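You operate a simulated robot arm through the tools that you are given. There is no shell and no other tool. Be economical: measure what you need, move in short steps, check, and stop when the job is done.

The job below is to be done with a simulated two-armed robot. You get a single attempt, and the scene is never put back.

## Task
Turn the blue dial of the grey overlocker to 4. Then take the bare pale blue core and put it on top of the carton of snaps. Then put the tube of grey snaps on the top of the window bench away on the top of the trims bench. Then take the red yarn cone from the top of the window bench and put it in the red tray. Then put the olive thread cone on the toe closer table top. Then put one of the cream labels from the top of the side table on the top of the trims bench. Then fetch the orange thread cone from the pad of the steam table and stand it on the glass of the light board. Keep to this order. Set down upright: red yarn cone, olive thread cone, orange thread cone.

It is judged by the outcome, as a careful person would: the job done as asked, and still so three seconds after it is handed in. It fails if anything else is knocked over, pushed out of place, dropped, spilled or broken.

## Robot
Two 6-joint arms with two-finger grippers on one trunk, on a base that drives. Base frame: it is fixed to the floor where the robot stands at the start and does not move with it; the origin is under the middle of the robot, x ahead of it, y to its left, z up. Readings come in cm, degrees, newtons and seconds.
The left shoulder is at the start at [3, 17.8, 106.3], the right one opposite. With the tool pointing down near the work surface each hand reaches from about 56 to 76 cm from the robot's upright axis, wherever it stands, measured 20 degrees to its own side. Places, roughly: bare pale blue core (7x8x17 cm) [120, -130, 130]; blue dial of the grey overlocker [80, 0, 100]; carton of snaps [100, -150, 125]; cream label [-250, -150, 75]; glass of the light board [-400, -270, 80]; olive thread cone [-325, -150, 75]; orange thread cone [-625, -100, 100]; red tray inside (24x30 cm) [-370, -288, 80]; red yarn cone [-25, -250, 100]; toe closer table top (33x20 cm) [-266, 208, 76]; top of the trims bench [30, -140, 80]; tube of grey snaps [0, -250, 75]. Payload 2.54 kg a hand.
Tool frame (each hand has its own): the origin (TCP) lies between the finger pads and is the grasp point; the fingertips stand 3 cm ahead of it; z points along the fingers, y is the line along which they close. Largest opening 11.6 cm; the body of the gripper starts 9.5 cm behind the TCP.
Orientation is that of the tool frame in the base frame, as [roll, pitch, yaw] about the fixed x, y, z axes, in that order (R = Rz(yaw) Ry(pitch) Rx(roll)). With the fingers straight down and closing along the base's y, the tool's x points along the base's -x, its y along +y and its z along -z.

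## Interface
- The arms move only by the tool apply_moves. It takes "left_steps", "right_steps" or both (then of equal length, played together; a hand with none holds still); each is a list of rows, each an object of numbers (a shift or turn left out is 0, a gripper value left out holds the last): "dx", "dy", "dz": the shift along the tool's x, y, z in cm; "rx", "ry", "rz": the turn, a rotation vector about the tool's x, y, z in degrees; "gripper": the gripper command, from -1 (fully open) to 1 (shut), values between in proportion. In form: [{"dx": .., "dy": .., "dz": .., "rx": .., "ry": .., "rz": .., "gripper": ..}, ...]. A call has 1 to 12 rows; each row is the pose to reach, as a shift and turn from the pose commanded when the call began, along the tool's axes at that moment. Each row takes 0.2 s and may step no farther than 5 cm and 8.6 degrees from the row before; otherwise, or with a gripper value out of range, the whole call is refused. A pose out of reach is approached as far as the arm can. The call stops where the force on the tool passes 40 N (or 10 N more than at its start, if that is more) or the arm is blocked; 0.2 s more then pass. The fingers move at their own pace (about 15.3 cm/s each) and stop on an object; they squeeze with about 27 N. The grip force told is the motor's: it shows also when the fingers shut on nothing. Time passes only in rows, and 0.2 s behind the last, so rows that repeat a pose let the fingers close. The reply holds the time, the measured pose of the TCP, the force on the tool along the base axes, the opening and the grip force, in the units named above and with some noise, with the torque about the TCP (base axes, N m) and any sound that the robot's microphone picked up.
- Cameras (640 x 400 px; columns grow to the right, rows downward): "scene" is now at [3.97, -0.18, 177.51]; the picture's right is [-0.03, -1.00, 0.00], its down [-0.83, 0.03, -0.56] and it looks along [0.56, -0.02, -0.83] (base axes); focal length 249 px, centre (320, 200). "left" rides on the left gripper at [6.9, 1.5, -12.2] in its tool frame; the picture's right is [-0.21, 0.98, 0.00], its down [-0.83, -0.18, -0.53] and it looks along [-0.52, -0.11, 0.85] (tool axes); focal length 251 px, centre (320, 200). "right" rides on the right gripper at [6.9, -1.5, -12.2] in its tool frame; the picture's right is [0.21, 0.98, 0.00], its down [-0.83, 0.18, -0.53] and it looks along [-0.52, 0.11, 0.85] (tool axes); focal length 251 px, centre (320, 200). There is no depth. A picture from a camera that has moved, and an enlarged one, comes with that camera's place and axes in the base frame and with its lens.
- snapshot(camera): a new picture of that camera. It takes no simulated time.
- lift_body(by): slides the trunk up (or, below 0, down) by that many cm; the arms and the scene camera ride with it, the base frame stays. It gives what a move gives, with no picture.
- drive_base(legs): drives the robot by 1 to 6 legs, each [ahead, left, turn to the left] in cm, cm and degrees, along the robot's own axes; the way and the turn of a leg run together, so that a leg with both is an arc; at most 150 cm and 180 degrees a leg. The arms and the cameras ride along, it lands a little off, and it stops where it bumps. It gives what a move gives.
- aim_head(pan, tilt): turns the head with the scene camera to pan (to the left, within 143 degrees either way) and tilt (down, from -29 to 69), counted from straight ahead of the robot. It gives what a move gives.
- inspect(camera, box): a new picture of the part [left, top, right, bottom] of that camera's present view, enlarged. It takes no simulated time.
- job_done(): hands the job in; it is judged then, once.

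Work in short steps. Places have to be worked out from the pictures, the camera data and where the tool is seen: move nearer, look again, correct. Check each grasp and each placing, and mend what went wrong. You have 196 turns and 192 pictures in all, those below and enlarged ones among them. Open the grippers and draw the arms clear of the work before you hand the job in, unless the task says otherwise; then end with one line.

The tools are called after ">>>" as name(argument=value, ...) on one line, values as JSON. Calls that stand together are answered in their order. apply_moves: Moves the arms, as the interface text tells. Its arguments: {"type":"object","properties":{"left_steps":{"type":"array","items":{"type":"object","properties":{"dx":{"type":"number"},"dy":{"type":"number"},"dz":{"type":"number"},"rx":{"type":"number"},"ry":{"type":"number"},"rz":{"type":"number"},"gripper":{"type":"number"}}}},"right_steps":{"type":"array","items":{"type":"object","properties":{"dx":{"type":"number"},"dy":{"type":"number"},"dz":{"type":"number"},"rx":{"type":"number"},"ry":{"type":"number"},"rz":{"type":"number"},"gripper":{"type":"number"}}}}},"required":[]} The other tools are called the same way: lift_body (by) slides the trunk up or down; drive_base (legs) drives the base; aim_head (pan, tilt) turns the head that bears the scene camera; snapshot (camera) takes a picture; inspect (camera, box) takes an enlarged picture of a part of a camera's view; job_done () hands the job in.

At the start:

```text
time: 0.0
left_ee_pos: [55.39, 14.74, 114.36]
left_orientation: [180.0, 0.0, -180.0]
left_contact_force: [0.2, 0.4, 0.1]
left_torque: [0.01, -0.01, -0.03]
left_finger_gap: 11.62
left_grip_force: 0.0
right_ee_pos: [40.63, -23.98, 118.03]
right_orientation: [180.0, -0.1, -180.0]
right_contact_force: [0.0, 0.0, -0.4]
right_torque: [-0.01, 0.01, 0.04]
right_finger_gap: 11.6
right_grip_force: 0.1
trunk travel left (down, up): [-27.5, 26.5]
robot x, y, heading: [-0.07, -0.09, 0.0]
head pan, tilt: [-1.9, 56.2]
```

scene: 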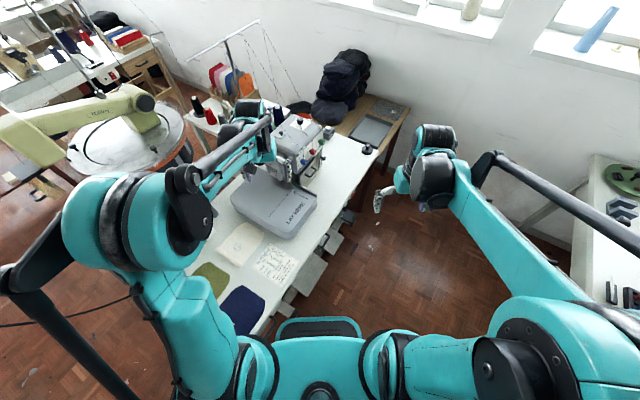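
right: 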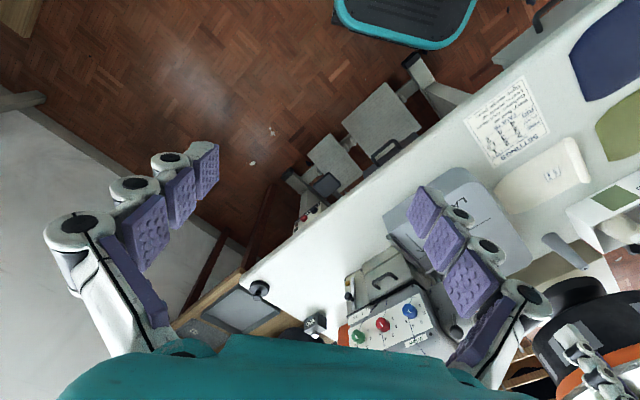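
left: 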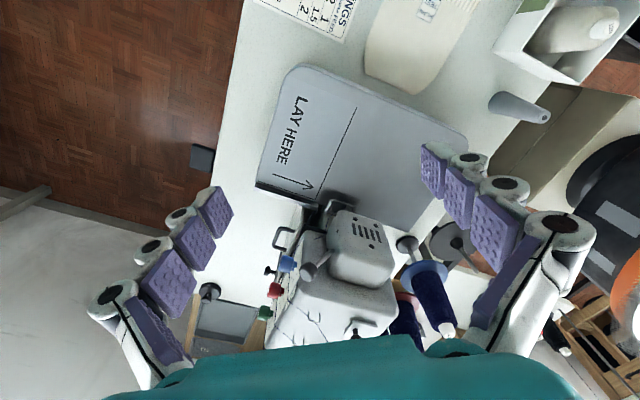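

The overlocker stands ahead with three dials on its right-hand face. I look closer at it before moving.

>>> inspect(camera="right", box=[300, 220, 500, 370])

>>> inspect(camera="scene", box=[220, 80, 380, 220])

>>> inspect(camera="left", box=[220, 180, 420, 350])

```text
2.67 times, centred on (400, 295) of right
camera zoom: at [33.75, -25.47, 130.22], right [-0.21, 0.98, 0.0], down [0.83, 0.18, 0.53], along [0.52, 0.11, -0.85], focal length 670 px, centre (107, -53)
```

zoom: 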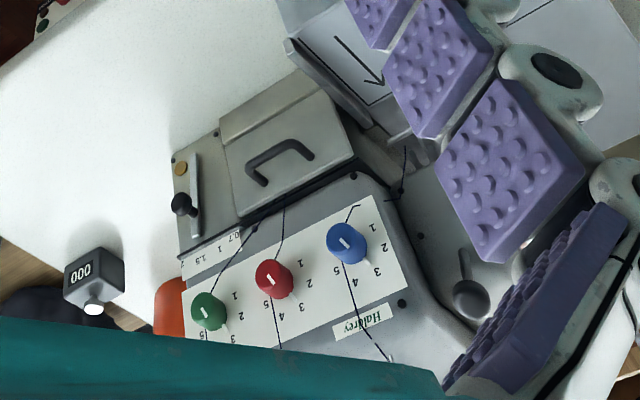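

```text
2.86 times, centred on (300, 150) of scene
camera zoom: at [3.97, -0.18, 177.51], right [-0.03, -1.0, 0.0], down [-0.83, 0.03, -0.56], along [0.56, -0.02, -0.83], focal length 712 px, centre (377, 343)
```

zoom: 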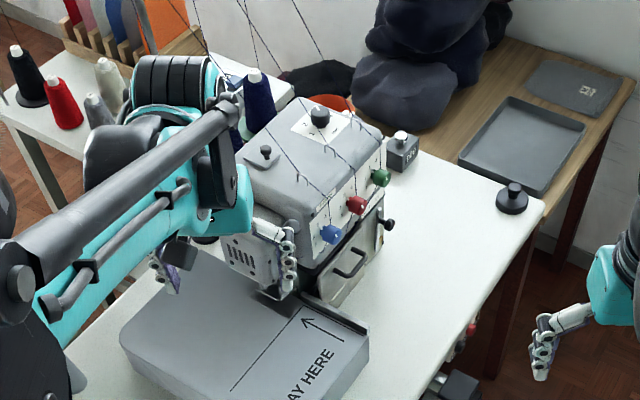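

```text
2.35 times, centred on (320, 265) of left
camera zoom: at [48.65, 16.24, 126.68], right [0.21, 0.98, 0.0], down [0.83, -0.18, 0.53], along [0.52, -0.11, -0.85], focal length 592 px, centre (320, 47)
```

zoom: 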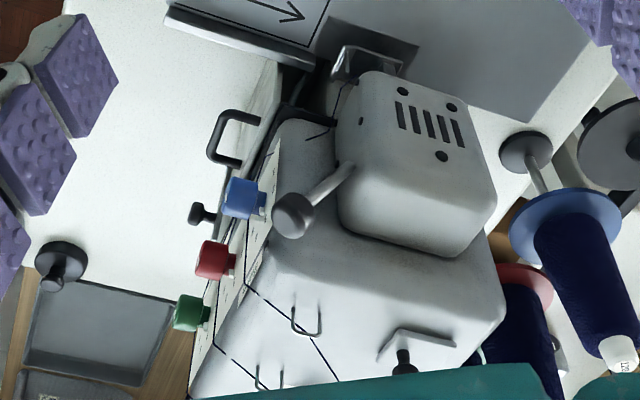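

Triangulating puts the blue dial near [78.2, 4.3, 96.4] and the red one near [84.4, 0, 96.4], so the panel normal is about (-0.57, -0.82, 0). I zoom in to read the scale.

>>> inspect(camera="right", box=[350, 280, 440, 340])

>>> inspect(camera="scene", box=[285, 125, 335, 175])

```text
6.67 times, centred on (395, 310) of right
camera zoom: at [33.75, -25.47, 130.22], right [-0.21, 0.98, 0.0], down [0.83, 0.18, 0.53], along [0.52, 0.11, -0.85], focal length 1676 px, centre (-180, -533)
```

zoom: 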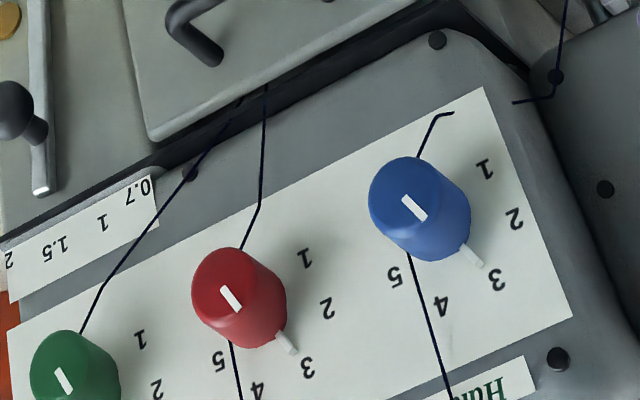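

```text
8.00 times, centred on (310, 150) of scene
camera zoom: at [3.97, -0.18, 177.51], right [-0.03, -1.0, 0.0], down [-0.83, 0.03, -0.56], along [0.56, -0.02, -0.83], focal length 1995 px, centre (400, 600)
```

zoom: 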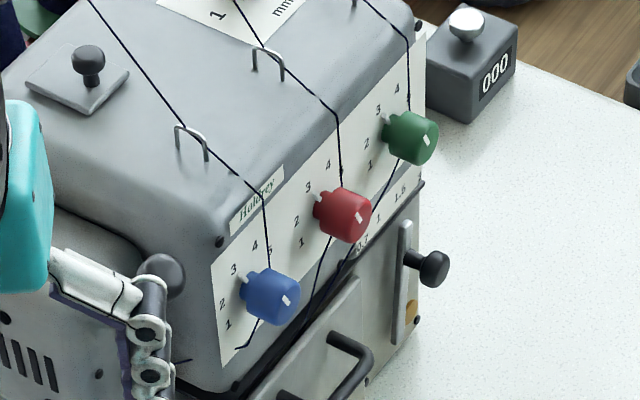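

The blue dial's pointer tab is at 3, and 4 lies one step clockwise, seen from the front. I swing the right hand toward horizontal, pointing at the panel, with the fingers rolled clear of the tab.

>>> apply_moves(right_steps=[{"dx": -1.6, "dy": 0.33, "dz": 0.5, "rx": -0.59, "ry": -6.64, "rz": -5.12, "gripper": -0.2}, {"dx": -3.2, "dy": 0.66, "dz": 1, "rx": -1.19, "ry": -13.28, "rz": -10.24}, {"dx": -4.8, "dy": 1, "dz": 1.5, "rx": -1.78, "ry": -19.92, "rz": -15.36}, {"dx": -6.4, "dy": 1.33, "dz": 2, "rx": -2.38, "ry": -26.56, "rz": -20.48}, {"dx": -8, "dy": 1.66, "dz": 2.5, "rx": -2.97, "ry": -33.2, "rz": -25.6}, {"dx": -9.6, "dy": 2, "dz": 3, "rx": -3.56, "ry": -39.84, "rz": -30.72}, {"dx": -11.2, "dy": 2.33, "dz": 3.5, "rx": -4.16, "ry": -46.48, "rz": -35.84}, {"dx": -12.8, "dy": 2.66, "dz": 4, "rx": -4.75, "ry": -53.12, "rz": -40.96}, {"dx": -14.4, "dy": 3, "dz": 4.5, "rx": -5.35, "ry": -59.76, "rz": -46.08}, {"dx": -16, "dy": 3.3, "dz": 5, "rx": -5.94, "ry": -66.4, "rz": -51.2}, {"dx": -17.6, "dy": 3.6, "dz": 5.5, "rx": -6.53, "ry": -73.04, "rz": -56.32}, {"dx": -19.2, "dy": 4, "dz": 6, "rx": -7.13, "ry": -79.68, "rz": -61.44}])

```text
time: 2.6
left_ee_pos: [55.61, 14.65, 114.4]
left_orientation: [-180.0, -0.1, -180.0]
left_contact_force: [-0.3, -0.3, -0.6]
left_torque: [0.02, 0.06, -0.04]
left_finger_gap: 11.59
left_grip_force: 0.0
right_ee_pos: [59.97, -20.16, 111.9]
right_orientation: [-116.6, 55.8, -70.9]
right_contact_force: [-0.1, 0.0, -0.5]
right_torque: [0.01, 0.02, 0.01]
right_finger_gap: 6.98
right_grip_force: 0.1
trunk travel left (down, up): [-27.5, 26.5]
robot x, y, heading: [-0.05, 0.03, 0.0]
head pan, tilt: [-1.9, 56.2]
```

The turn went cleanly. I finish it and move to a standoff 20 cm out from the dial.

>>> apply_moves(right_steps=[{"dx": 1.95, "dy": 1.55, "dz": 2.8, "rx": -0.36, "ry": -3.98, "rz": -3.08}, {"dx": 3.9, "dy": 3.1, "dz": 5.6, "rx": -0.71, "ry": -7.96, "rz": -6.15}, {"dx": 5.86, "dy": 4.64, "dz": 8.4, "rx": -1.07, "ry": -11.94, "rz": -9.24}, {"dx": 7.82, "dy": 6.18, "dz": 11.2, "rx": -1.42, "ry": -15.9, "rz": -12.3}, {"dx": 9.77, "dy": 7.73, "dz": 14, "rx": -1.78, "ry": -19.9, "rz": -15.4}])

>>> snapshot(camera="right")

>>> snapshot(camera="left")

```text
time: 3.8
left_ee_pos: [55.6, 14.79, 114.31]
left_orientation: [179.9, 0.0, -179.9]
left_contact_force: [0.0, -0.3, 1.0]
left_torque: [-0.03, 0.01, -0.02]
left_finger_gap: 11.62
left_grip_force: 0.0
right_ee_pos: [67.38, -12.19, 96.44]
right_orientation: [-90.1, 44.9, -34.6]
right_contact_force: [-0.2, 0.1, 0.4]
right_torque: [0.02, 0.01, -0.02]
right_finger_gap: 6.94
right_grip_force: 0.0
right hand out of reach, approached as far as the arm can: row 2, 3, 4, 5
trunk travel left (down, up): [-27.5, 26.5]
robot x, y, heading: [0.25, -0.2, 0.1]
head pan, tilt: [-1.9, 56.2]
```

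```text
183 pictures are left
camera right: at [65.33, -25.59, 92.72], right [-0.44, 0.3, -0.84], down [-0.89, -0.03, 0.46], along [0.11, 0.95, 0.29], focal length 251 px, centre (320, 200)
```

right: 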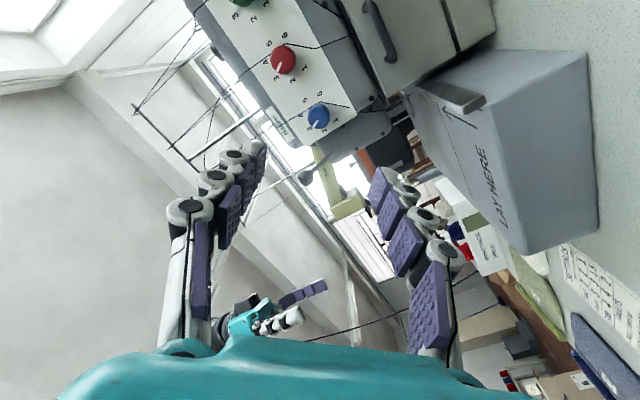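

```text
182 pictures are left
camera left: at [48.76, 16.24, 126.64], right [0.21, 0.98, 0.0], down [0.83, -0.18, 0.53], along [0.52, -0.11, -0.85], focal length 251 px, centre (320, 200)
```

left: 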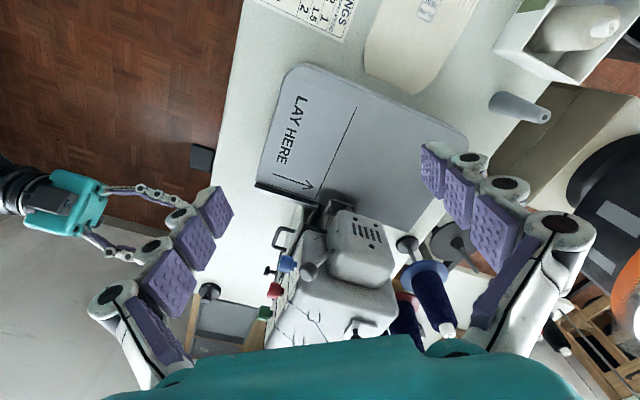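

The hand is in line, with a small reach shortfall. I zoom on the dial for its axis and the scale.

>>> inspect(camera="right", box=[250, 30, 380, 150])

>>> inspect(camera="left", box=[240, 210, 340, 310])

```text
3.33 times, centred on (315, 90) of right
camera zoom: at [65.33, -25.59, 92.72], right [-0.44, 0.3, -0.84], down [-0.89, -0.03, 0.46], along [0.11, 0.95, 0.29], focal length 838 px, centre (337, 567)
```

zoom: 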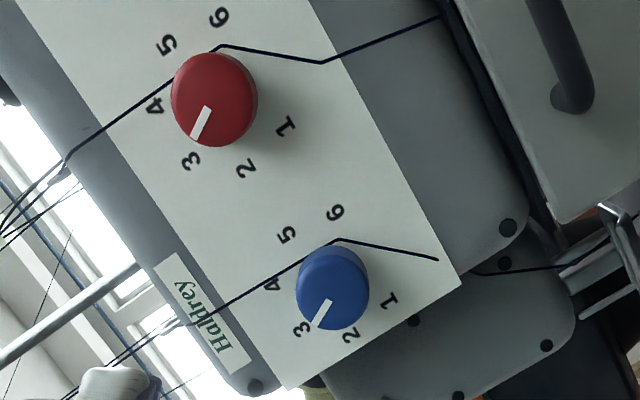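

```text
4.00 times, centred on (290, 260) of left
camera zoom: at [48.76, 16.24, 126.64], right [0.21, 0.98, 0.0], down [0.83, -0.18, 0.53], along [0.52, -0.11, -0.85], focal length 1006 px, centre (440, -40)
```

zoom: 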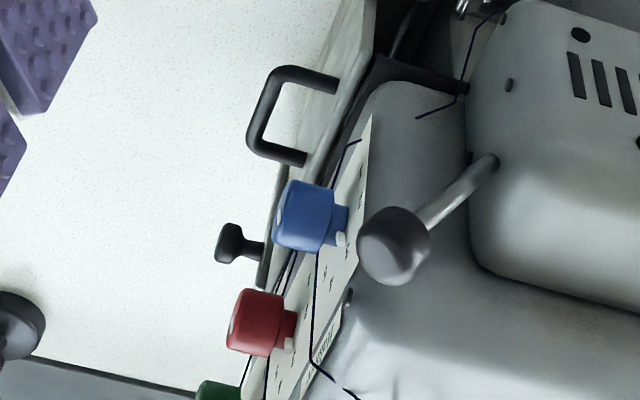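

The scale runs 1 to 6 at about 50° per step, and the pointer sits at 3. I advance 9 cm along the tool axis and check the alignment.

>>> apply_moves(right_steps=[{"dx": -0.2, "dy": 0.05, "dz": 3}, {"dx": -0.4, "dy": 0.1, "dz": 6}, {"dx": -0.6, "dy": 0.17, "dz": 9}, {"dx": -0.6, "dy": 0.17, "dz": 9}])

>>> snapshot(camera="right")

>>> inspect(camera="left", box=[160, 160, 360, 320])

```text
time: 4.8
left_ee_pos: [55.4, 14.72, 114.33]
left_orientation: [-180.0, 0.0, -179.9]
left_contact_force: [0.8, -0.1, -0.1]
left_torque: [0.01, -0.02, -0.01]
left_finger_gap: 11.59
left_grip_force: 0.2
right_ee_pos: [72.0, -4.39, 96.91]
right_orientation: [-90.0, 44.8, -34.7]
right_contact_force: [-0.6, -0.5, 0.3]
right_torque: [-0.02, 0.03, 0.04]
right_finger_gap: 6.95
right_grip_force: 0.1
trunk travel left (down, up): [-27.5, 26.5]
robot x, y, heading: [0.12, 0.11, 0.2]
head pan, tilt: [-1.9, 56.2]
```

```text
179 pictures are left
camera right: at [69.91, -17.79, 93.08], right [-0.44, 0.31, -0.84], down [-0.89, -0.03, 0.46], along [0.11, 0.95, 0.29], focal length 251 px, centre (320, 200)
```

right: 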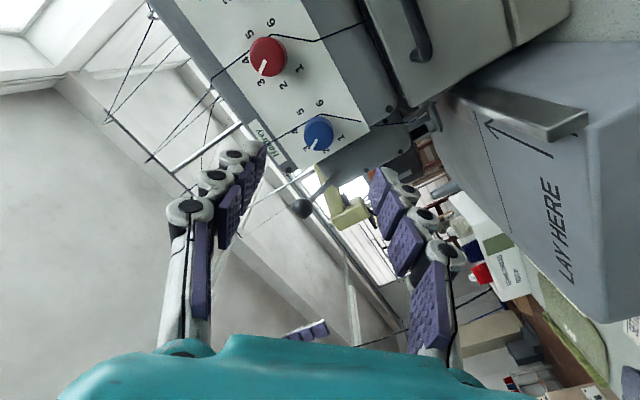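

```text
2.50 times, centred on (260, 240) of left
camera zoom: at [48.63, 16.17, 126.7], right [0.21, 0.98, 0.0], down [0.83, -0.18, 0.53], along [0.52, -0.11, -0.85], focal length 629 px, centre (470, 100)
```

zoom: 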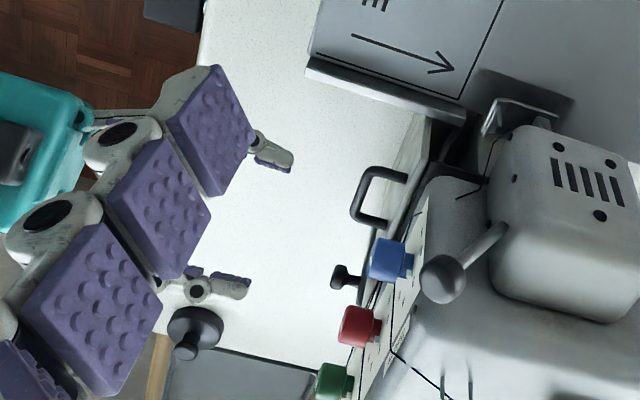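

Everything lines up: the knob is on the tool axis, about 8.3 cm ahead of the grasp position. I advance, then close gently.

>>> apply_moves(right_steps=[{"dz": 3}, {"dz": 6}, {"dz": 8.2}, {"dz": 8.2}])

>>> inspect(camera="left", box=[220, 200, 340, 300])

>>> snapshot(camera="right")

```text
time: 5.8
left_ee_pos: [55.47, 14.72, 114.42]
left_orientation: [180.0, 0.0, 179.9]
left_contact_force: [-0.5, 0.2, -0.2]
left_torque: [0.0, -0.01, 0.04]
left_finger_gap: 11.58
left_grip_force: 0.1
right_ee_pos: [76.33, 2.3, 97.12]
right_orientation: [-90.3, 44.9, -35.1]
right_contact_force: [-0.3, -0.5, -0.2]
right_torque: [0.0, 0.0, 0.0]
right_finger_gap: 6.93
right_grip_force: 0.0
trunk travel left (down, up): [-27.5, 26.5]
robot x, y, heading: [0.32, 0.13, 0.1]
head pan, tilt: [-1.9, 56.2]
```

```text
4.00 times, centred on (280, 250) of left
camera zoom: at [48.65, 16.2, 126.69], right [0.21, 0.98, 0.0], down [0.83, -0.18, 0.53], along [0.52, -0.11, -0.85], focal length 1006 px, centre (480, 0)
```

zoom: 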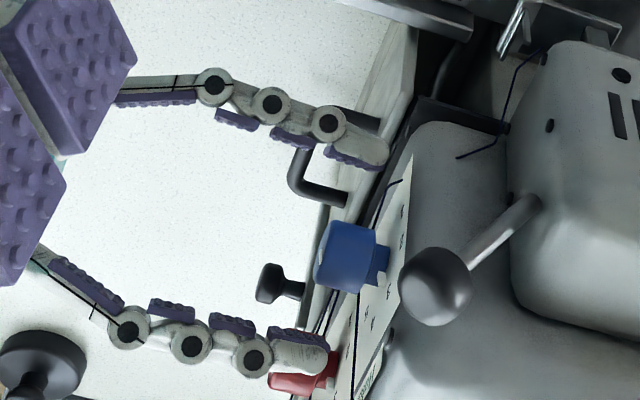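

```text
176 pictures are left
camera right: at [74.26, -11.04, 93.31], right [-0.44, 0.3, -0.84], down [-0.89, -0.03, 0.46], along [0.11, 0.95, 0.28], focal length 251 px, centre (320, 200)
```

right: 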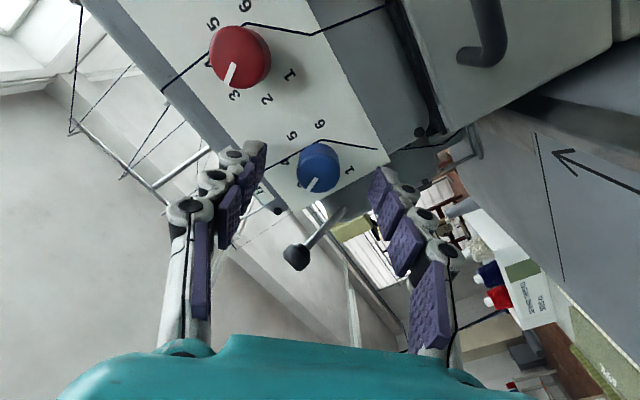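

The fingertips straddle the knob and are centred on it. I close on it.

>>> apply_moves(right_steps=[{"dz": 0.3, "gripper": 0.3}, {"dz": 0.3, "gripper": 1}, {"dz": 0.3, "gripper": 1}, {"dz": 0.3, "gripper": 1}])

>>> inspect(camera="left", box=[220, 200, 340, 300])

>>> inspect(camera="right", box=[200, 60, 440, 260])

```text
time: 6.8
left_ee_pos: [55.52, 14.78, 114.39]
left_orientation: [-180.0, 0.0, -180.0]
left_contact_force: [0.0, 0.5, -0.6]
left_torque: [0.03, 0.0, 0.0]
left_finger_gap: 11.63
left_grip_force: 0.0
right_ee_pos: [76.47, 2.7, 97.23]
right_orientation: [-90.2, 45.0, -35.1]
right_contact_force: [12.3, 0.7, 12.7]
right_torque: [0.22, -0.27, -0.33]
right_finger_gap: 2.61
right_grip_force: 45.0
trunk travel left (down, up): [-27.5, 26.5]
robot x, y, heading: [0.17, 0.09, 0.1]
head pan, tilt: [-1.9, 56.2]
```

```text
4.00 times, centred on (280, 250) of left
camera zoom: at [48.68, 16.24, 126.69], right [0.21, 0.98, 0.0], down [0.83, -0.18, 0.53], along [0.52, -0.11, -0.85], focal length 1006 px, centre (480, 0)
```

zoom: 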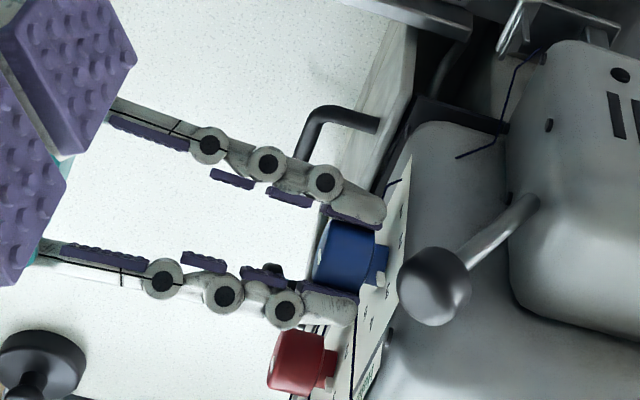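

```text
2.00 times, centred on (320, 160) of right
camera zoom: at [74.45, -10.79, 93.44], right [-0.44, 0.31, -0.84], down [-0.89, -0.03, 0.46], along [0.11, 0.95, 0.29], focal length 503 px, centre (320, 280)
```

zoom: 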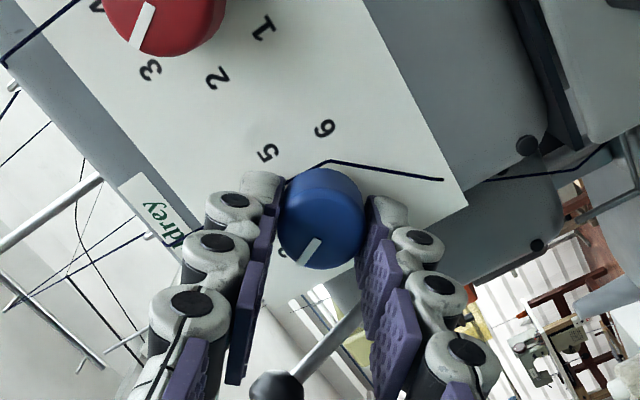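

The knob is held, but it pushes the hand with about 17 N along -y. I shift the hand a little to centre it on the knob.

>>> apply_moves(right_steps=[{"dy": -0.2}, {"dy": -0.2}])

```text
time: 7.4
left_ee_pos: [55.45, 14.82, 114.42]
left_orientation: [179.9, 0.0, 180.0]
left_contact_force: [0.2, 0.4, 0.2]
left_torque: [-0.04, 0.0, 0.0]
left_finger_gap: 11.57
left_grip_force: 0.1
right_ee_pos: [76.52, 2.52, 97.15]
right_orientation: [-90.3, 44.9, -34.8]
right_contact_force: [1.9, 3.5, 5.2]
right_torque: [-0.15, 0.04, -0.27]
right_finger_gap: 2.61
right_grip_force: 45.3
trunk travel left (down, up): [-27.5, 26.5]
robot x, y, heading: [-0.33, 0.59, -0.0]
head pan, tilt: [-1.9, 56.2]
```

The force has dropped to about 6 N. Now I turn clockwise 50°, from 3 to 4.

>>> apply_moves(right_steps=[{"rz": 6.25}, {"rz": 12.5}, {"rz": 18.75}, {"rz": 25}, {"rz": 31.25}, {"rz": 37.5}, {"rz": 43.75}, {"rz": 50}, {"rz": 50}])

>>> inspect(camera="right", box=[200, 40, 440, 240])

>>> inspect(camera="left", box=[220, 200, 340, 300])

```text
time: 9.4
left_ee_pos: [55.47, 14.71, 114.3]
left_orientation: [-180.0, 0.1, -180.0]
left_contact_force: [0.6, -0.3, -0.3]
left_torque: [0.01, 0.01, -0.01]
left_finger_gap: 11.6
left_grip_force: 0.1
right_ee_pos: [76.76, 2.46, 97.24]
right_orientation: [91.2, 84.9, 146.3]
right_contact_force: [13.9, 0.7, 16.0]
right_torque: [0.1, -0.1, -0.3]
right_finger_gap: 2.57
right_grip_force: 44.9
trunk travel left (down, up): [-27.5, 26.5]
robot x, y, heading: [-0.23, -0.0, 0.1]
head pan, tilt: [-1.9, 56.2]
```

```text
2.00 times, centred on (320, 140) of right
camera zoom: at [70.5, -8.06, 90.32], right [-0.81, 0.57, -0.13], down [-0.39, -0.37, 0.84], along [0.43, 0.73, 0.53], focal length 503 px, centre (320, 320)
```

zoom: 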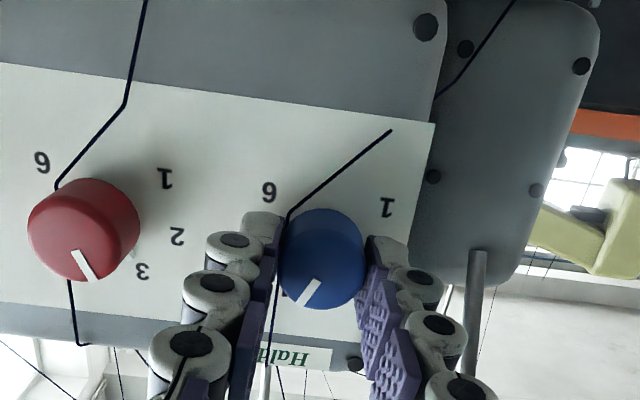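

```text
4.00 times, centred on (280, 250) of left
camera zoom: at [48.68, 16.24, 126.68], right [0.21, 0.98, 0.0], down [0.83, -0.18, 0.53], along [0.52, -0.11, -0.85], focal length 1006 px, centre (480, 0)
```

zoom: 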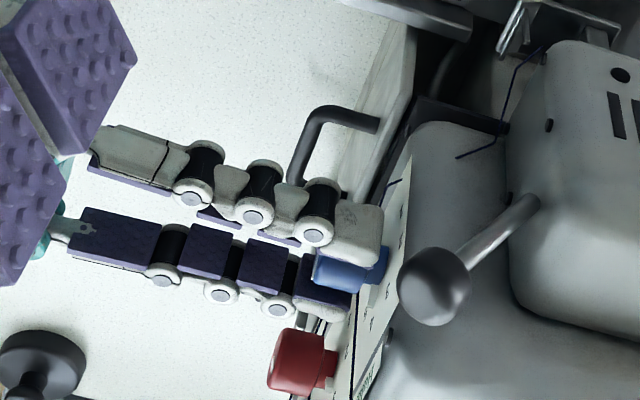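

The knob has turned by about the right amount. I release it, back off 9 cm and check the pointer.

>>> apply_moves(right_steps=[{"gripper": -0.1}, {"gripper": -0.1}, {"dz": -3}, {"dz": -6}, {"dz": -9}, {"dz": -9}])

>>> inspect(camera="right", box=[220, 40, 420, 190])

```text
time: 10.8
left_ee_pos: [55.56, 14.8, 114.36]
left_orientation: [-180.0, -0.1, -180.0]
left_contact_force: [0.3, 0.0, 0.6]
left_torque: [-0.02, 0.02, 0.02]
left_finger_gap: 11.63
left_grip_force: 0.0
right_ee_pos: [71.66, -4.92, 97.16]
right_orientation: [91.1, 85.0, 146.2]
right_contact_force: [-0.3, -0.8, -0.5]
right_torque: [-0.01, -0.02, -0.05]
right_finger_gap: 6.4
right_grip_force: 0.0
trunk travel left (down, up): [-27.5, 26.5]
robot x, y, heading: [-0.17, 0.27, -0.1]
head pan, tilt: [-1.9, 56.2]
```

```text
2.67 times, centred on (320, 115) of right
camera zoom: at [65.5, -15.39, 90.19], right [-0.81, 0.57, -0.13], down [-0.39, -0.38, 0.84], along [0.43, 0.73, 0.53], focal length 670 px, centre (320, 427)
```

zoom: 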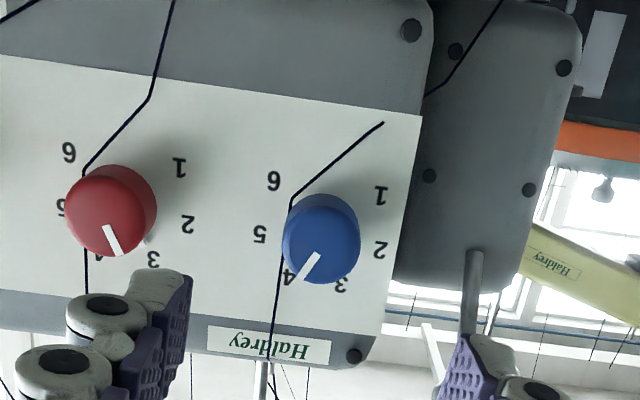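

The pointer is at or very near 4. I check it from the head camera and the left camera for parallax.

>>> inspect(camera="scene", box=[290, 145, 330, 175])

>>> inspect(camera="right", box=[295, 85, 365, 150])

```text
13.33 times, centred on (310, 160) of scene
camera zoom: at [4.02, -0.09, 177.51], right [-0.03, -1.0, 0.0], down [-0.83, 0.03, -0.56], along [0.56, -0.02, -0.83], focal length 3325 px, centre (453, 733)
```

zoom: 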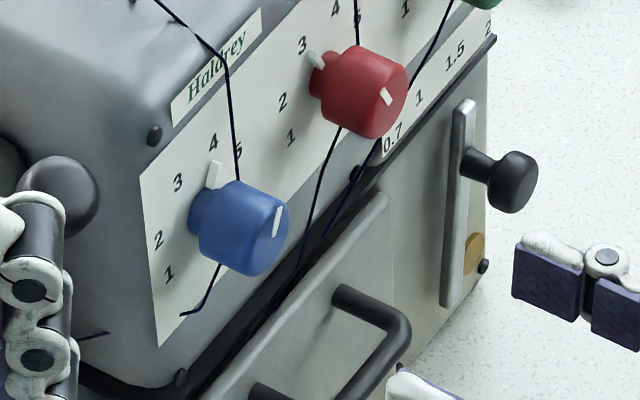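

```text
6.15 times, centred on (330, 118) of right
camera zoom: at [65.5, -15.39, 90.19], right [-0.81, 0.57, -0.13], down [-0.39, -0.38, 0.84], along [0.43, 0.73, 0.53], focal length 1547 px, centre (258, 708)
```

zoom: 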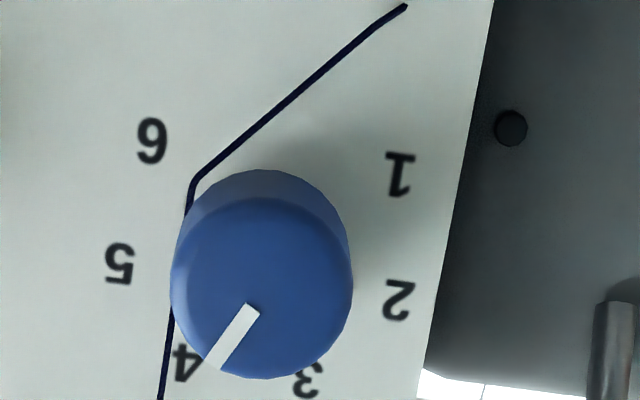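

The scene view confirms the blue tab points squarely at 4. I withdraw the right hand and look toward the window sill on the right.

>>> apply_moves(right_steps=[{"dz": -4}, {"dz": -8}, {"dz": -12}, {"dz": -12, "dx": -4}, {"dz": -12, "dx": -8}, {"dz": -12, "dx": -12}, {"dz": -12, "dx": -16}, {"dz": -12, "dx": -20}])

>>> aim_head(pan=-50, tilt=25)

>>> snapshot(camera="scene")

```text
time: 12.6
left_ee_pos: [55.33, 14.86, 114.43]
left_orientation: [-180.0, 0.0, -180.0]
left_contact_force: [0.2, 1.1, 0.5]
left_torque: [0.0, -0.06, 0.04]
left_finger_gap: 11.63
left_grip_force: 0.0
right_ee_pos: [66.08, -15.62, 116.83]
right_orientation: [90.7, 85.1, 145.9]
right_contact_force: [-0.6, 0.7, 0.8]
right_torque: [-0.02, 0.03, 0.0]
right_finger_gap: 6.38
right_grip_force: 0.1
right hand out of reach, approached as far as the arm can: row 3
trunk travel left (down, up): [-27.5, 26.5]
robot x, y, heading: [-0.13, -0.09, 0.2]
head pan, tilt: [-1.9, 56.2]
```

```text
time: 13.8
left_ee_pos: [55.52, 14.73, 114.27]
left_orientation: [-179.9, 0.0, -180.0]
left_contact_force: [-0.3, -1.0, -0.4]
left_torque: [0.0, -0.01, -0.01]
left_finger_gap: 11.6
left_grip_force: 0.1
right_ee_pos: [66.16, -15.68, 116.78]
right_orientation: [90.7, 85.2, 146.0]
right_contact_force: [-1.1, -0.1, 0.5]
right_torque: [0.01, -0.01, -0.02]
right_finger_gap: 6.38
right_grip_force: 0.0
trunk travel left (down, up): [-27.5, 26.5]
robot x, y, heading: [-0.22, -0.46, -0.1]
head pan, tilt: [-50.0, 25.0]
```

```text
168 pictures are left
camera scene: at [2.84, -7.0, 182.06], right [-0.77, -0.64, 0.0], down [-0.27, 0.32, -0.91], along [0.58, -0.69, -0.42], focal length 249 px, centre (320, 200)
```

scene: 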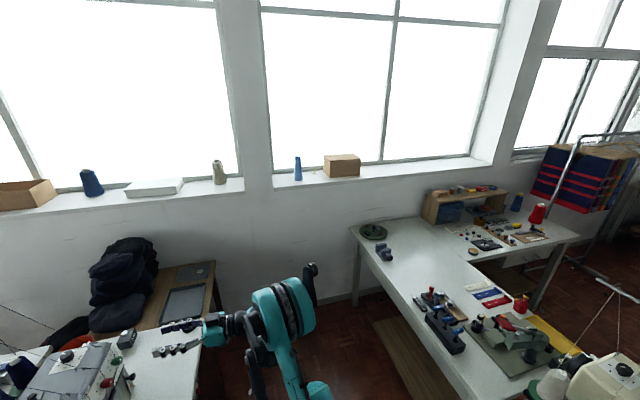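

The core and the carton stand on the window sill. I zoom in on both.

>>> inspect(camera="scene", box=[200, 130, 400, 230])

>>> inspect(camera="scene", box=[340, 160, 620, 380])

```text
3.20 times, centred on (300, 180) of scene
camera zoom: at [2.84, -7.0, 182.06], right [-0.77, -0.64, 0.0], down [-0.27, 0.32, -0.91], along [0.58, -0.69, -0.42], focal length 798 px, centre (384, 264)
```

zoom: 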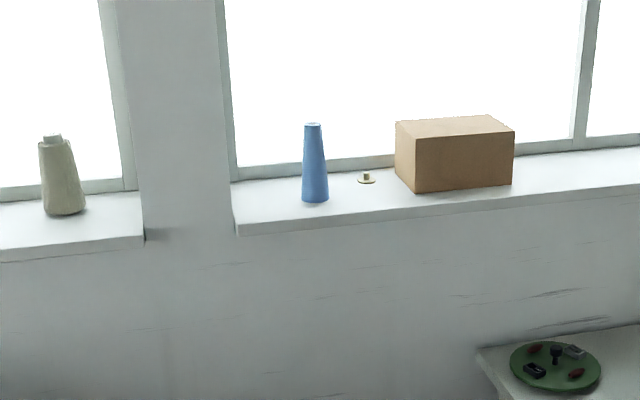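

```text
1.82 times, centred on (480, 270) of scene
camera zoom: at [2.84, -7.0, 182.06], right [-0.77, -0.64, 0.0], down [-0.27, 0.32, -0.91], along [0.58, -0.69, -0.42], focal length 453 px, centre (29, 73)
```

zoom: 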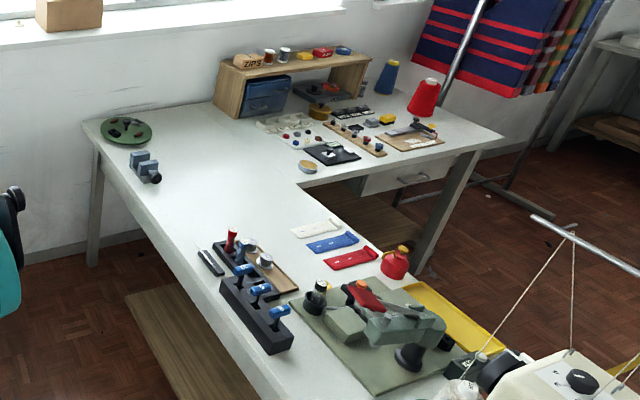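

The core's base is near [123, -126, 119.6]. The carton's top centre is near [107, -157], at z ≈ 133. The wall, benches and tables all run at about -34° to the base frame. I raise the trunk, step away from the table and turn toward the window.

>>> lift_body(by=25)

>>> drive_base(legs=[[-11, -17, 0], [0, 0, -34]])

>>> aim_head(pan=0, tilt=35)

>>> snapshot(camera="scene")

```text
time: 16.3
left_ee_pos: [55.46, 14.81, 139.33]
left_orientation: [180.0, -0.1, 180.0]
left_contact_force: [0.2, -0.6, 0.1]
left_torque: [0.02, 0.0, -0.01]
left_finger_gap: 11.61
left_grip_force: 0.1
right_ee_pos: [66.13, -15.58, 141.78]
right_orientation: [90.8, 85.1, 146.0]
right_contact_force: [0.0, -0.6, 0.2]
right_torque: [0.0, -0.01, -0.02]
right_finger_gap: 6.38
right_grip_force: 0.1
trunk travel left (down, up): [-52.5, 1.5]
robot x, y, heading: [-0.28, 0.01, 0.1]
head pan, tilt: [-50.0, 25.0]
```

```text
time: 19.6
left_ee_pos: [43.48, -35.23, 139.36]
left_orientation: [180.0, 0.0, 146.5]
left_contact_force: [0.7, 0.4, -0.4]
left_torque: [0.03, 0.0, -0.02]
left_finger_gap: 11.59
left_grip_force: 0.1
right_ee_pos: [35.58, -66.66, 141.71]
right_orientation: [90.8, 85.1, 112.6]
right_contact_force: [0.4, 0.6, -0.2]
right_torque: [-0.01, -0.03, -0.01]
right_finger_gap: 6.38
right_grip_force: 0.0
trunk travel left (down, up): [-52.5, 1.5]
robot x, y, heading: [-10.9, -17.0, -33.6]
head pan, tilt: [-50.0, 25.0]
```

```text
time: 20.7
left_ee_pos: [43.41, -35.17, 139.33]
left_orientation: [-180.0, -0.1, 146.5]
left_contact_force: [0.6, 0.6, -0.9]
left_torque: [0.02, -0.01, 0.01]
left_finger_gap: 11.59
left_grip_force: 0.0
right_ee_pos: [35.41, -66.56, 141.83]
right_orientation: [90.6, 85.1, 112.4]
right_contact_force: [0.0, -0.4, -1.0]
right_torque: [0.0, -0.02, -0.01]
right_finger_gap: 6.38
right_grip_force: 0.1
trunk travel left (down, up): [-52.5, 1.5]
robot x, y, heading: [-10.54, -16.85, -33.4]
head pan, tilt: [0.0, 35.0]
```

```text
165 pictures are left
camera scene: at [-6.29, -20.27, 205.49], right [-0.55, -0.83, 0.0], down [-0.48, 0.32, -0.82], along [0.68, -0.45, -0.57], focal length 249 px, centre (320, 200)
```

scene: 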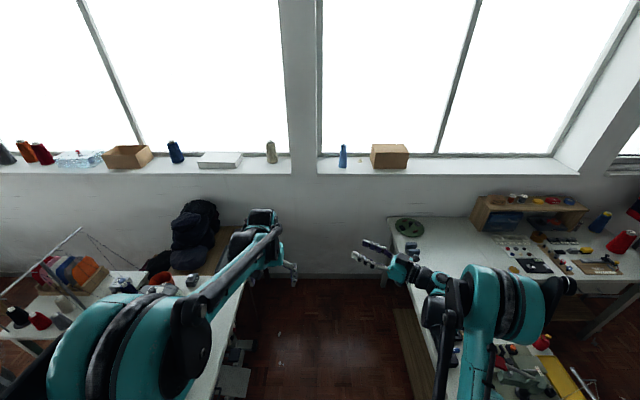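

The sill now looks square ahead, and the core's position holds at [123, -126]. Before approaching I return the right hand to tool-down and draw both hands in, so nothing reaches the sill or the pillar early.

>>> apply_moves(right_steps=[{"dx": 0.08, "dy": 0.9, "dz": -1.63, "rx": 3.86, "ry": 6.67, "rz": 3.27, "gripper": -1}, {"dx": 0.15, "dy": 1.8, "dz": -3.27, "rx": 7.72, "ry": 13.33, "rz": 6.53}, {"dx": 0.23, "dy": 2.7, "dz": -4.9, "rx": 11.58, "ry": 20, "rz": 9.8}, {"dx": 0.3, "dy": 3.6, "dz": -6.5, "rx": 15.43, "ry": 26.67, "rz": 13.07}, {"dx": 0.38, "dy": 4.5, "dz": -8.2, "rx": 19.3, "ry": 33.33, "rz": 16.33}, {"dx": 0.46, "dy": 5.35, "dz": -9.8, "rx": 23.15, "ry": 40, "rz": 19.6}, {"dx": 0.54, "dy": 6.2, "dz": -11.4, "rx": 27, "ry": 46.67, "rz": 22.87}, {"dx": 0.6, "dy": 7.1, "dz": -13.1, "rx": 30.87, "ry": 53.33, "rz": 26.13}, {"dx": 0.7, "dy": 8, "dz": -14.7, "rx": 34.73, "ry": 60, "rz": 29.4}, {"dx": 0.77, "dy": 8.9, "dz": -16.3, "rx": 38.58, "ry": 66.67, "rz": 32.67}, {"dx": 0.85, "dy": 9.8, "dz": -18, "rx": 42.44, "ry": 73.33, "rz": 35.93}, {"dx": 0.92, "dy": 10.7, "dz": -19.6, "rx": 46.3, "ry": 80, "rz": 39.2}], left_steps=[{"dx": 1.25, "dy": 0.8}, {"dx": 2.5, "dy": 1.6}, {"dx": 3.75, "dy": 2.5}, {"dx": 5, "dy": 3.3}, {"dx": 6.25, "dy": 4.2}, {"dx": 7.5, "dy": 5}, {"dx": 8.75, "dy": 5.8}, {"dx": 10, "dy": 6.7}, {"dx": 11.25, "dy": 7.5}, {"dx": 12.5, "dy": 8.3}, {"dx": 13.75, "dy": 9.2}, {"dx": 15, "dy": 10}])

```text
time: 23.3
left_ee_pos: [36.36, -18.74, 139.41]
left_orientation: [180.0, 0.0, 146.6]
left_contact_force: [0.2, -0.4, -0.7]
left_torque: [-0.04, 0.05, -0.02]
left_finger_gap: 11.58
left_grip_force: 0.1
right_ee_pos: [13.37, -63.82, 141.86]
right_orientation: [-179.9, -0.2, 146.5]
right_contact_force: [-0.1, 0.0, 0.8]
right_torque: [-0.02, 0.01, 0.05]
right_finger_gap: 11.58
right_grip_force: 0.0
trunk travel left (down, up): [-52.5, 1.5]
robot x, y, heading: [-11.0, -16.87, -33.4]
head pan, tilt: [0.0, 35.0]
```

Both hands are in. I drive toward the window in two legs and look again.

>>> drive_base(legs=[[60, -7, 0], [45, 0, 0]])

>>> aim_head(pan=-15, tilt=50)

>>> snapshot(camera="scene")

>>> snapshot(camera="right")

```text
time: 29.1
left_ee_pos: [119.59, -82.34, 139.56]
left_orientation: [-180.0, 0.0, 146.5]
left_contact_force: [0.7, 1.0, 1.1]
left_torque: [0.0, -0.03, 0.02]
left_finger_gap: 11.58
left_grip_force: 0.0
right_ee_pos: [96.77, -127.5, 141.87]
right_orientation: [-179.9, 0.0, 146.5]
right_contact_force: [0.0, 0.0, 0.5]
right_torque: [0.02, 0.0, 0.0]
right_finger_gap: 11.59
right_grip_force: 0.0
trunk travel left (down, up): [-52.5, 1.5]
robot x, y, heading: [72.47, -80.87, -33.5]
head pan, tilt: [0.0, 35.0]
```

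```text
time: 29.8
left_ee_pos: [119.93, -82.35, 139.37]
left_orientation: [180.0, 0.0, 146.5]
left_contact_force: [0.0, 0.7, 0.3]
left_torque: [0.0, 0.0, 0.0]
left_finger_gap: 11.65
left_grip_force: 0.1
right_ee_pos: [96.79, -127.57, 141.89]
right_orientation: [-179.8, -0.1, 146.6]
right_contact_force: [-0.5, -0.2, 0.2]
right_torque: [0.02, 0.0, -0.02]
right_finger_gap: 11.59
right_grip_force: 0.1
trunk travel left (down, up): [-52.5, 1.5]
robot x, y, heading: [72.18, -80.61, -33.2]
head pan, tilt: [-15.0, 50.0]
```

```text
164 pictures are left
camera scene: at [74.96, -84.89, 203.32], right [-0.75, -0.66, 0.0], down [-0.51, 0.57, -0.64], along [0.43, -0.48, -0.77], focal length 249 px, centre (320, 200)
```

scene: 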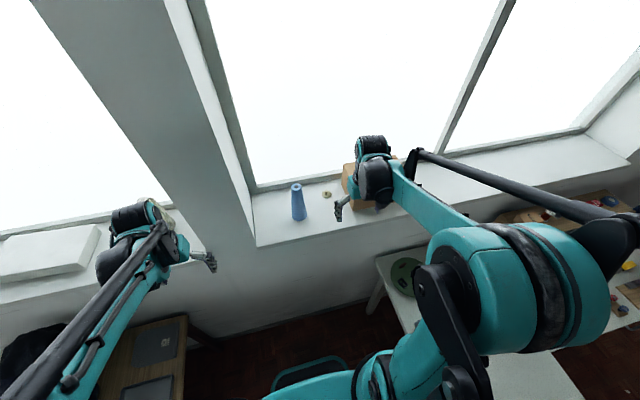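

```text
163 pictures are left
camera right: at [90.31, -124.98, 154.01], right [0.36, 0.93, 0.0], down [0.79, -0.3, 0.53], along [0.5, -0.19, -0.85], focal length 251 px, centre (320, 200)
```

right: 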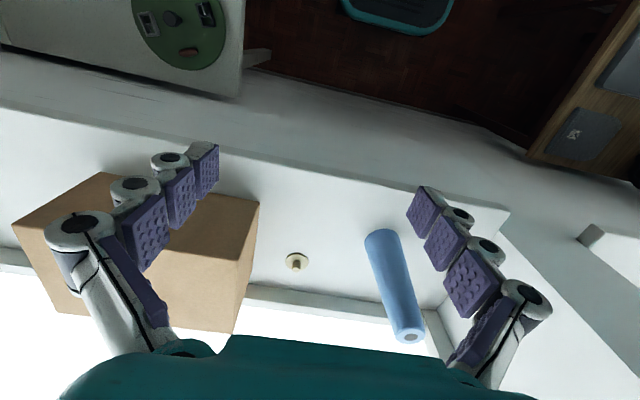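

The core's axis is at about (122.5, -125.5). From the right hand that is 20 cm forward and 16 cm left. I raise the hand and move over it.

>>> apply_moves(right_steps=[{"dz": -4}, {"dx": -3.4, "dy": 2.6, "dz": -4}, {"dx": -6.8, "dy": 5.3, "dz": -4}, {"dx": -10.1, "dy": 7.9, "dz": -4}, {"dx": -13.5, "dy": 10.5, "dz": -4}, {"dx": -16.8, "dy": 13.2, "dz": -4}, {"dx": -20.2, "dy": 15.8, "dz": -4}, {"dx": -20.2, "dy": 15.8, "dz": -4}])

>>> snapshot(camera="right")

>>> snapshot(camera="scene")

```text
time: 31.6
left_ee_pos: [119.73, -82.43, 139.48]
left_orientation: [-179.9, 0.0, 146.5]
left_contact_force: [-0.5, 1.3, 0.8]
left_torque: [0.0, -0.04, 0.03]
left_finger_gap: 11.6
left_grip_force: 0.0
right_ee_pos: [122.44, -125.59, 145.67]
right_orientation: [-180.0, 0.0, 146.7]
right_contact_force: [-0.7, 0.6, -0.3]
right_torque: [0.0, -0.01, 0.02]
right_finger_gap: 11.6
right_grip_force: 0.1
trunk travel left (down, up): [-52.5, 1.5]
robot x, y, heading: [72.33, -80.74, -33.5]
head pan, tilt: [-15.0, 50.0]
```

```text
162 pictures are left
camera right: at [115.86, -122.99, 157.81], right [0.36, 0.93, 0.0], down [0.79, -0.3, 0.53], along [0.5, -0.19, -0.85], focal length 251 px, centre (320, 200)
```

right: 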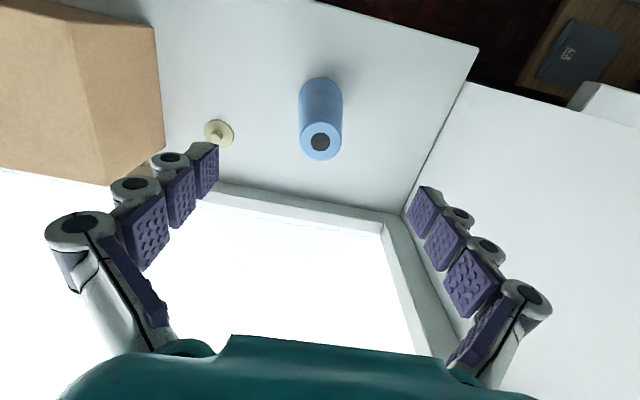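

```text
161 pictures are left
camera scene: at [74.74, -84.84, 203.32], right [-0.75, -0.66, 0.0], down [-0.51, 0.57, -0.64], along [0.43, -0.48, -0.77], focal length 249 px, centre (320, 200)
```

scene: 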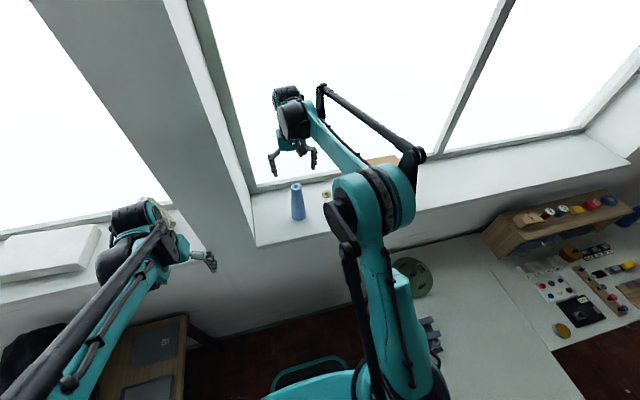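

The hand is right over the core, with the button and the reveal both clear. I lower it to z ≈ 131 and close.

>>> apply_moves(right_steps=[{"dz": 4}, {"dz": 8}, {"dz": 12}, {"dz": 14.5}, {"dz": 14.5, "gripper": 0.2}, {"dz": 14.5, "gripper": 1}, {"dz": 14.5, "gripper": 1}, {"dz": 14.5, "gripper": 1}])

>>> snapshot(camera="right")

```text
time: 33.4
left_ee_pos: [119.71, -82.39, 139.41]
left_orientation: [-180.0, 0.0, 146.5]
left_contact_force: [-0.2, -0.9, -0.7]
left_torque: [0.01, -0.01, -0.01]
left_finger_gap: 11.6
left_grip_force: 0.1
right_ee_pos: [122.52, -125.5, 131.13]
right_orientation: [-179.8, 0.1, 146.6]
right_contact_force: [0.0, -0.2, 0.1]
right_torque: [0.0, -0.02, 0.02]
right_finger_gap: 4.91
right_grip_force: 26.5
trunk travel left (down, up): [-52.5, 1.5]
robot x, y, heading: [72.39, -80.65, -33.1]
head pan, tilt: [-15.0, 50.0]
```

```text
160 pictures are left
camera right: at [115.88, -122.93, 143.38], right [0.36, 0.93, 0.0], down [0.79, -0.3, 0.53], along [0.5, -0.19, -0.85], focal length 251 px, centre (320, 200)
```

right: 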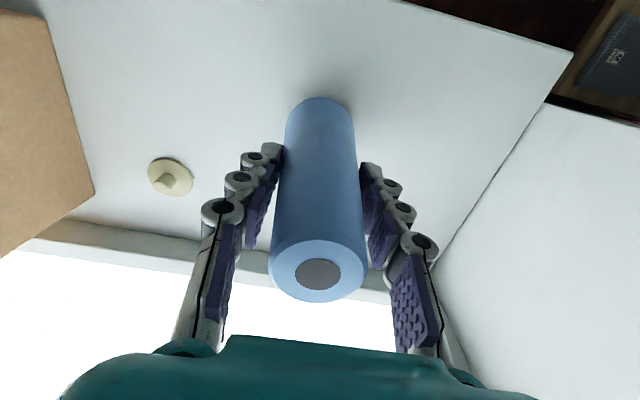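

The core is held, with a 4.9 cm gap and a firm grip. I lift it well clear and pull the left hand back for the sideways move.

>>> apply_moves(right_steps=[{"dz": -4}, {"dz": -8}, {"dz": -12}, {"dz": -16}, {"dz": -19}, {"dz": -19}], left_steps=[{"dx": 1}, {"dx": 2}, {"dx": 3}, {"dx": 4}, {"dx": 5}, {"dx": 5}])

>>> drive_base(legs=[[4, -15, 0]])

>>> snapshot(camera="right")

>>> snapshot(camera="scene")

```text
time: 34.8
left_ee_pos: [115.45, -79.59, 139.34]
left_orientation: [-180.0, 0.0, 146.5]
left_contact_force: [0.3, 0.0, 0.1]
left_torque: [0.02, 0.01, -0.02]
left_finger_gap: 11.61
left_grip_force: 0.2
right_ee_pos: [122.4, -125.69, 150.09]
right_orientation: [-179.8, 0.0, 146.5]
right_contact_force: [-0.1, -0.1, -0.2]
right_torque: [0.02, 0.03, -0.01]
right_finger_gap: 4.91
right_grip_force: 27.0
trunk travel left (down, up): [-52.5, 1.5]
robot x, y, heading: [72.5, -80.65, -33.2]
head pan, tilt: [-15.0, 50.0]
```

```text
time: 36.2
left_ee_pos: [110.54, -94.15, 139.52]
left_orientation: [-179.9, -0.1, 146.4]
left_contact_force: [0.0, -0.1, 0.2]
left_torque: [-0.05, -0.01, -0.03]
left_finger_gap: 11.62
left_grip_force: 0.1
right_ee_pos: [117.4, -140.24, 150.28]
right_orientation: [-179.8, 0.0, 146.4]
right_contact_force: [1.0, -0.4, -0.7]
right_torque: [-0.05, 0.02, -0.01]
right_finger_gap: 4.93
right_grip_force: 27.0
trunk travel left (down, up): [-52.5, 1.5]
robot x, y, heading: [67.48, -95.4, -33.7]
head pan, tilt: [-15.0, 50.0]
```

```text
159 pictures are left
camera right: at [110.86, -137.49, 162.44], right [0.36, 0.93, 0.0], down [0.79, -0.3, 0.53], along [0.5, -0.19, -0.85], focal length 251 px, centre (320, 200)
```

right: 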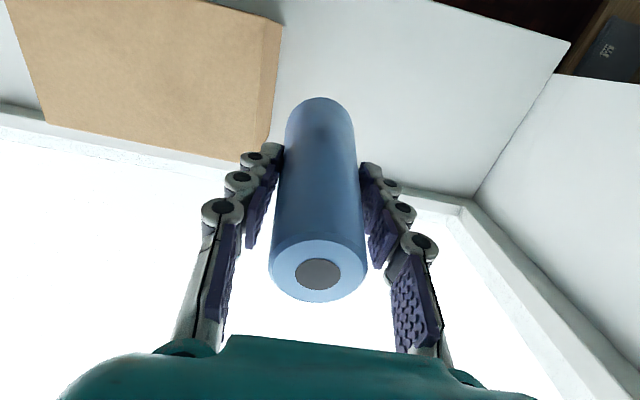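

```text
158 pictures are left
camera scene: at [69.98, -99.15, 203.32], right [-0.75, -0.66, 0.0], down [-0.51, 0.57, -0.64], along [0.42, -0.48, -0.77], focal length 249 px, centre (320, 200)
```

scene: 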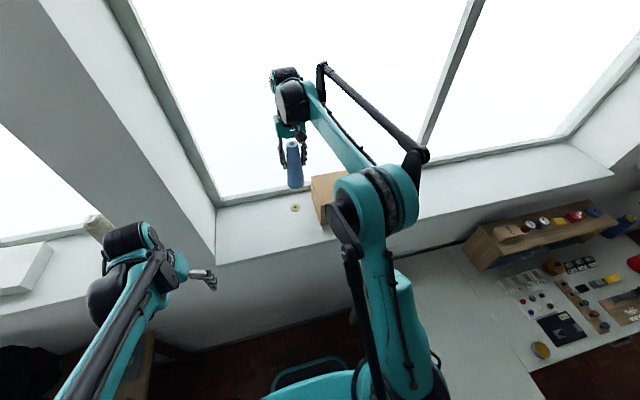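

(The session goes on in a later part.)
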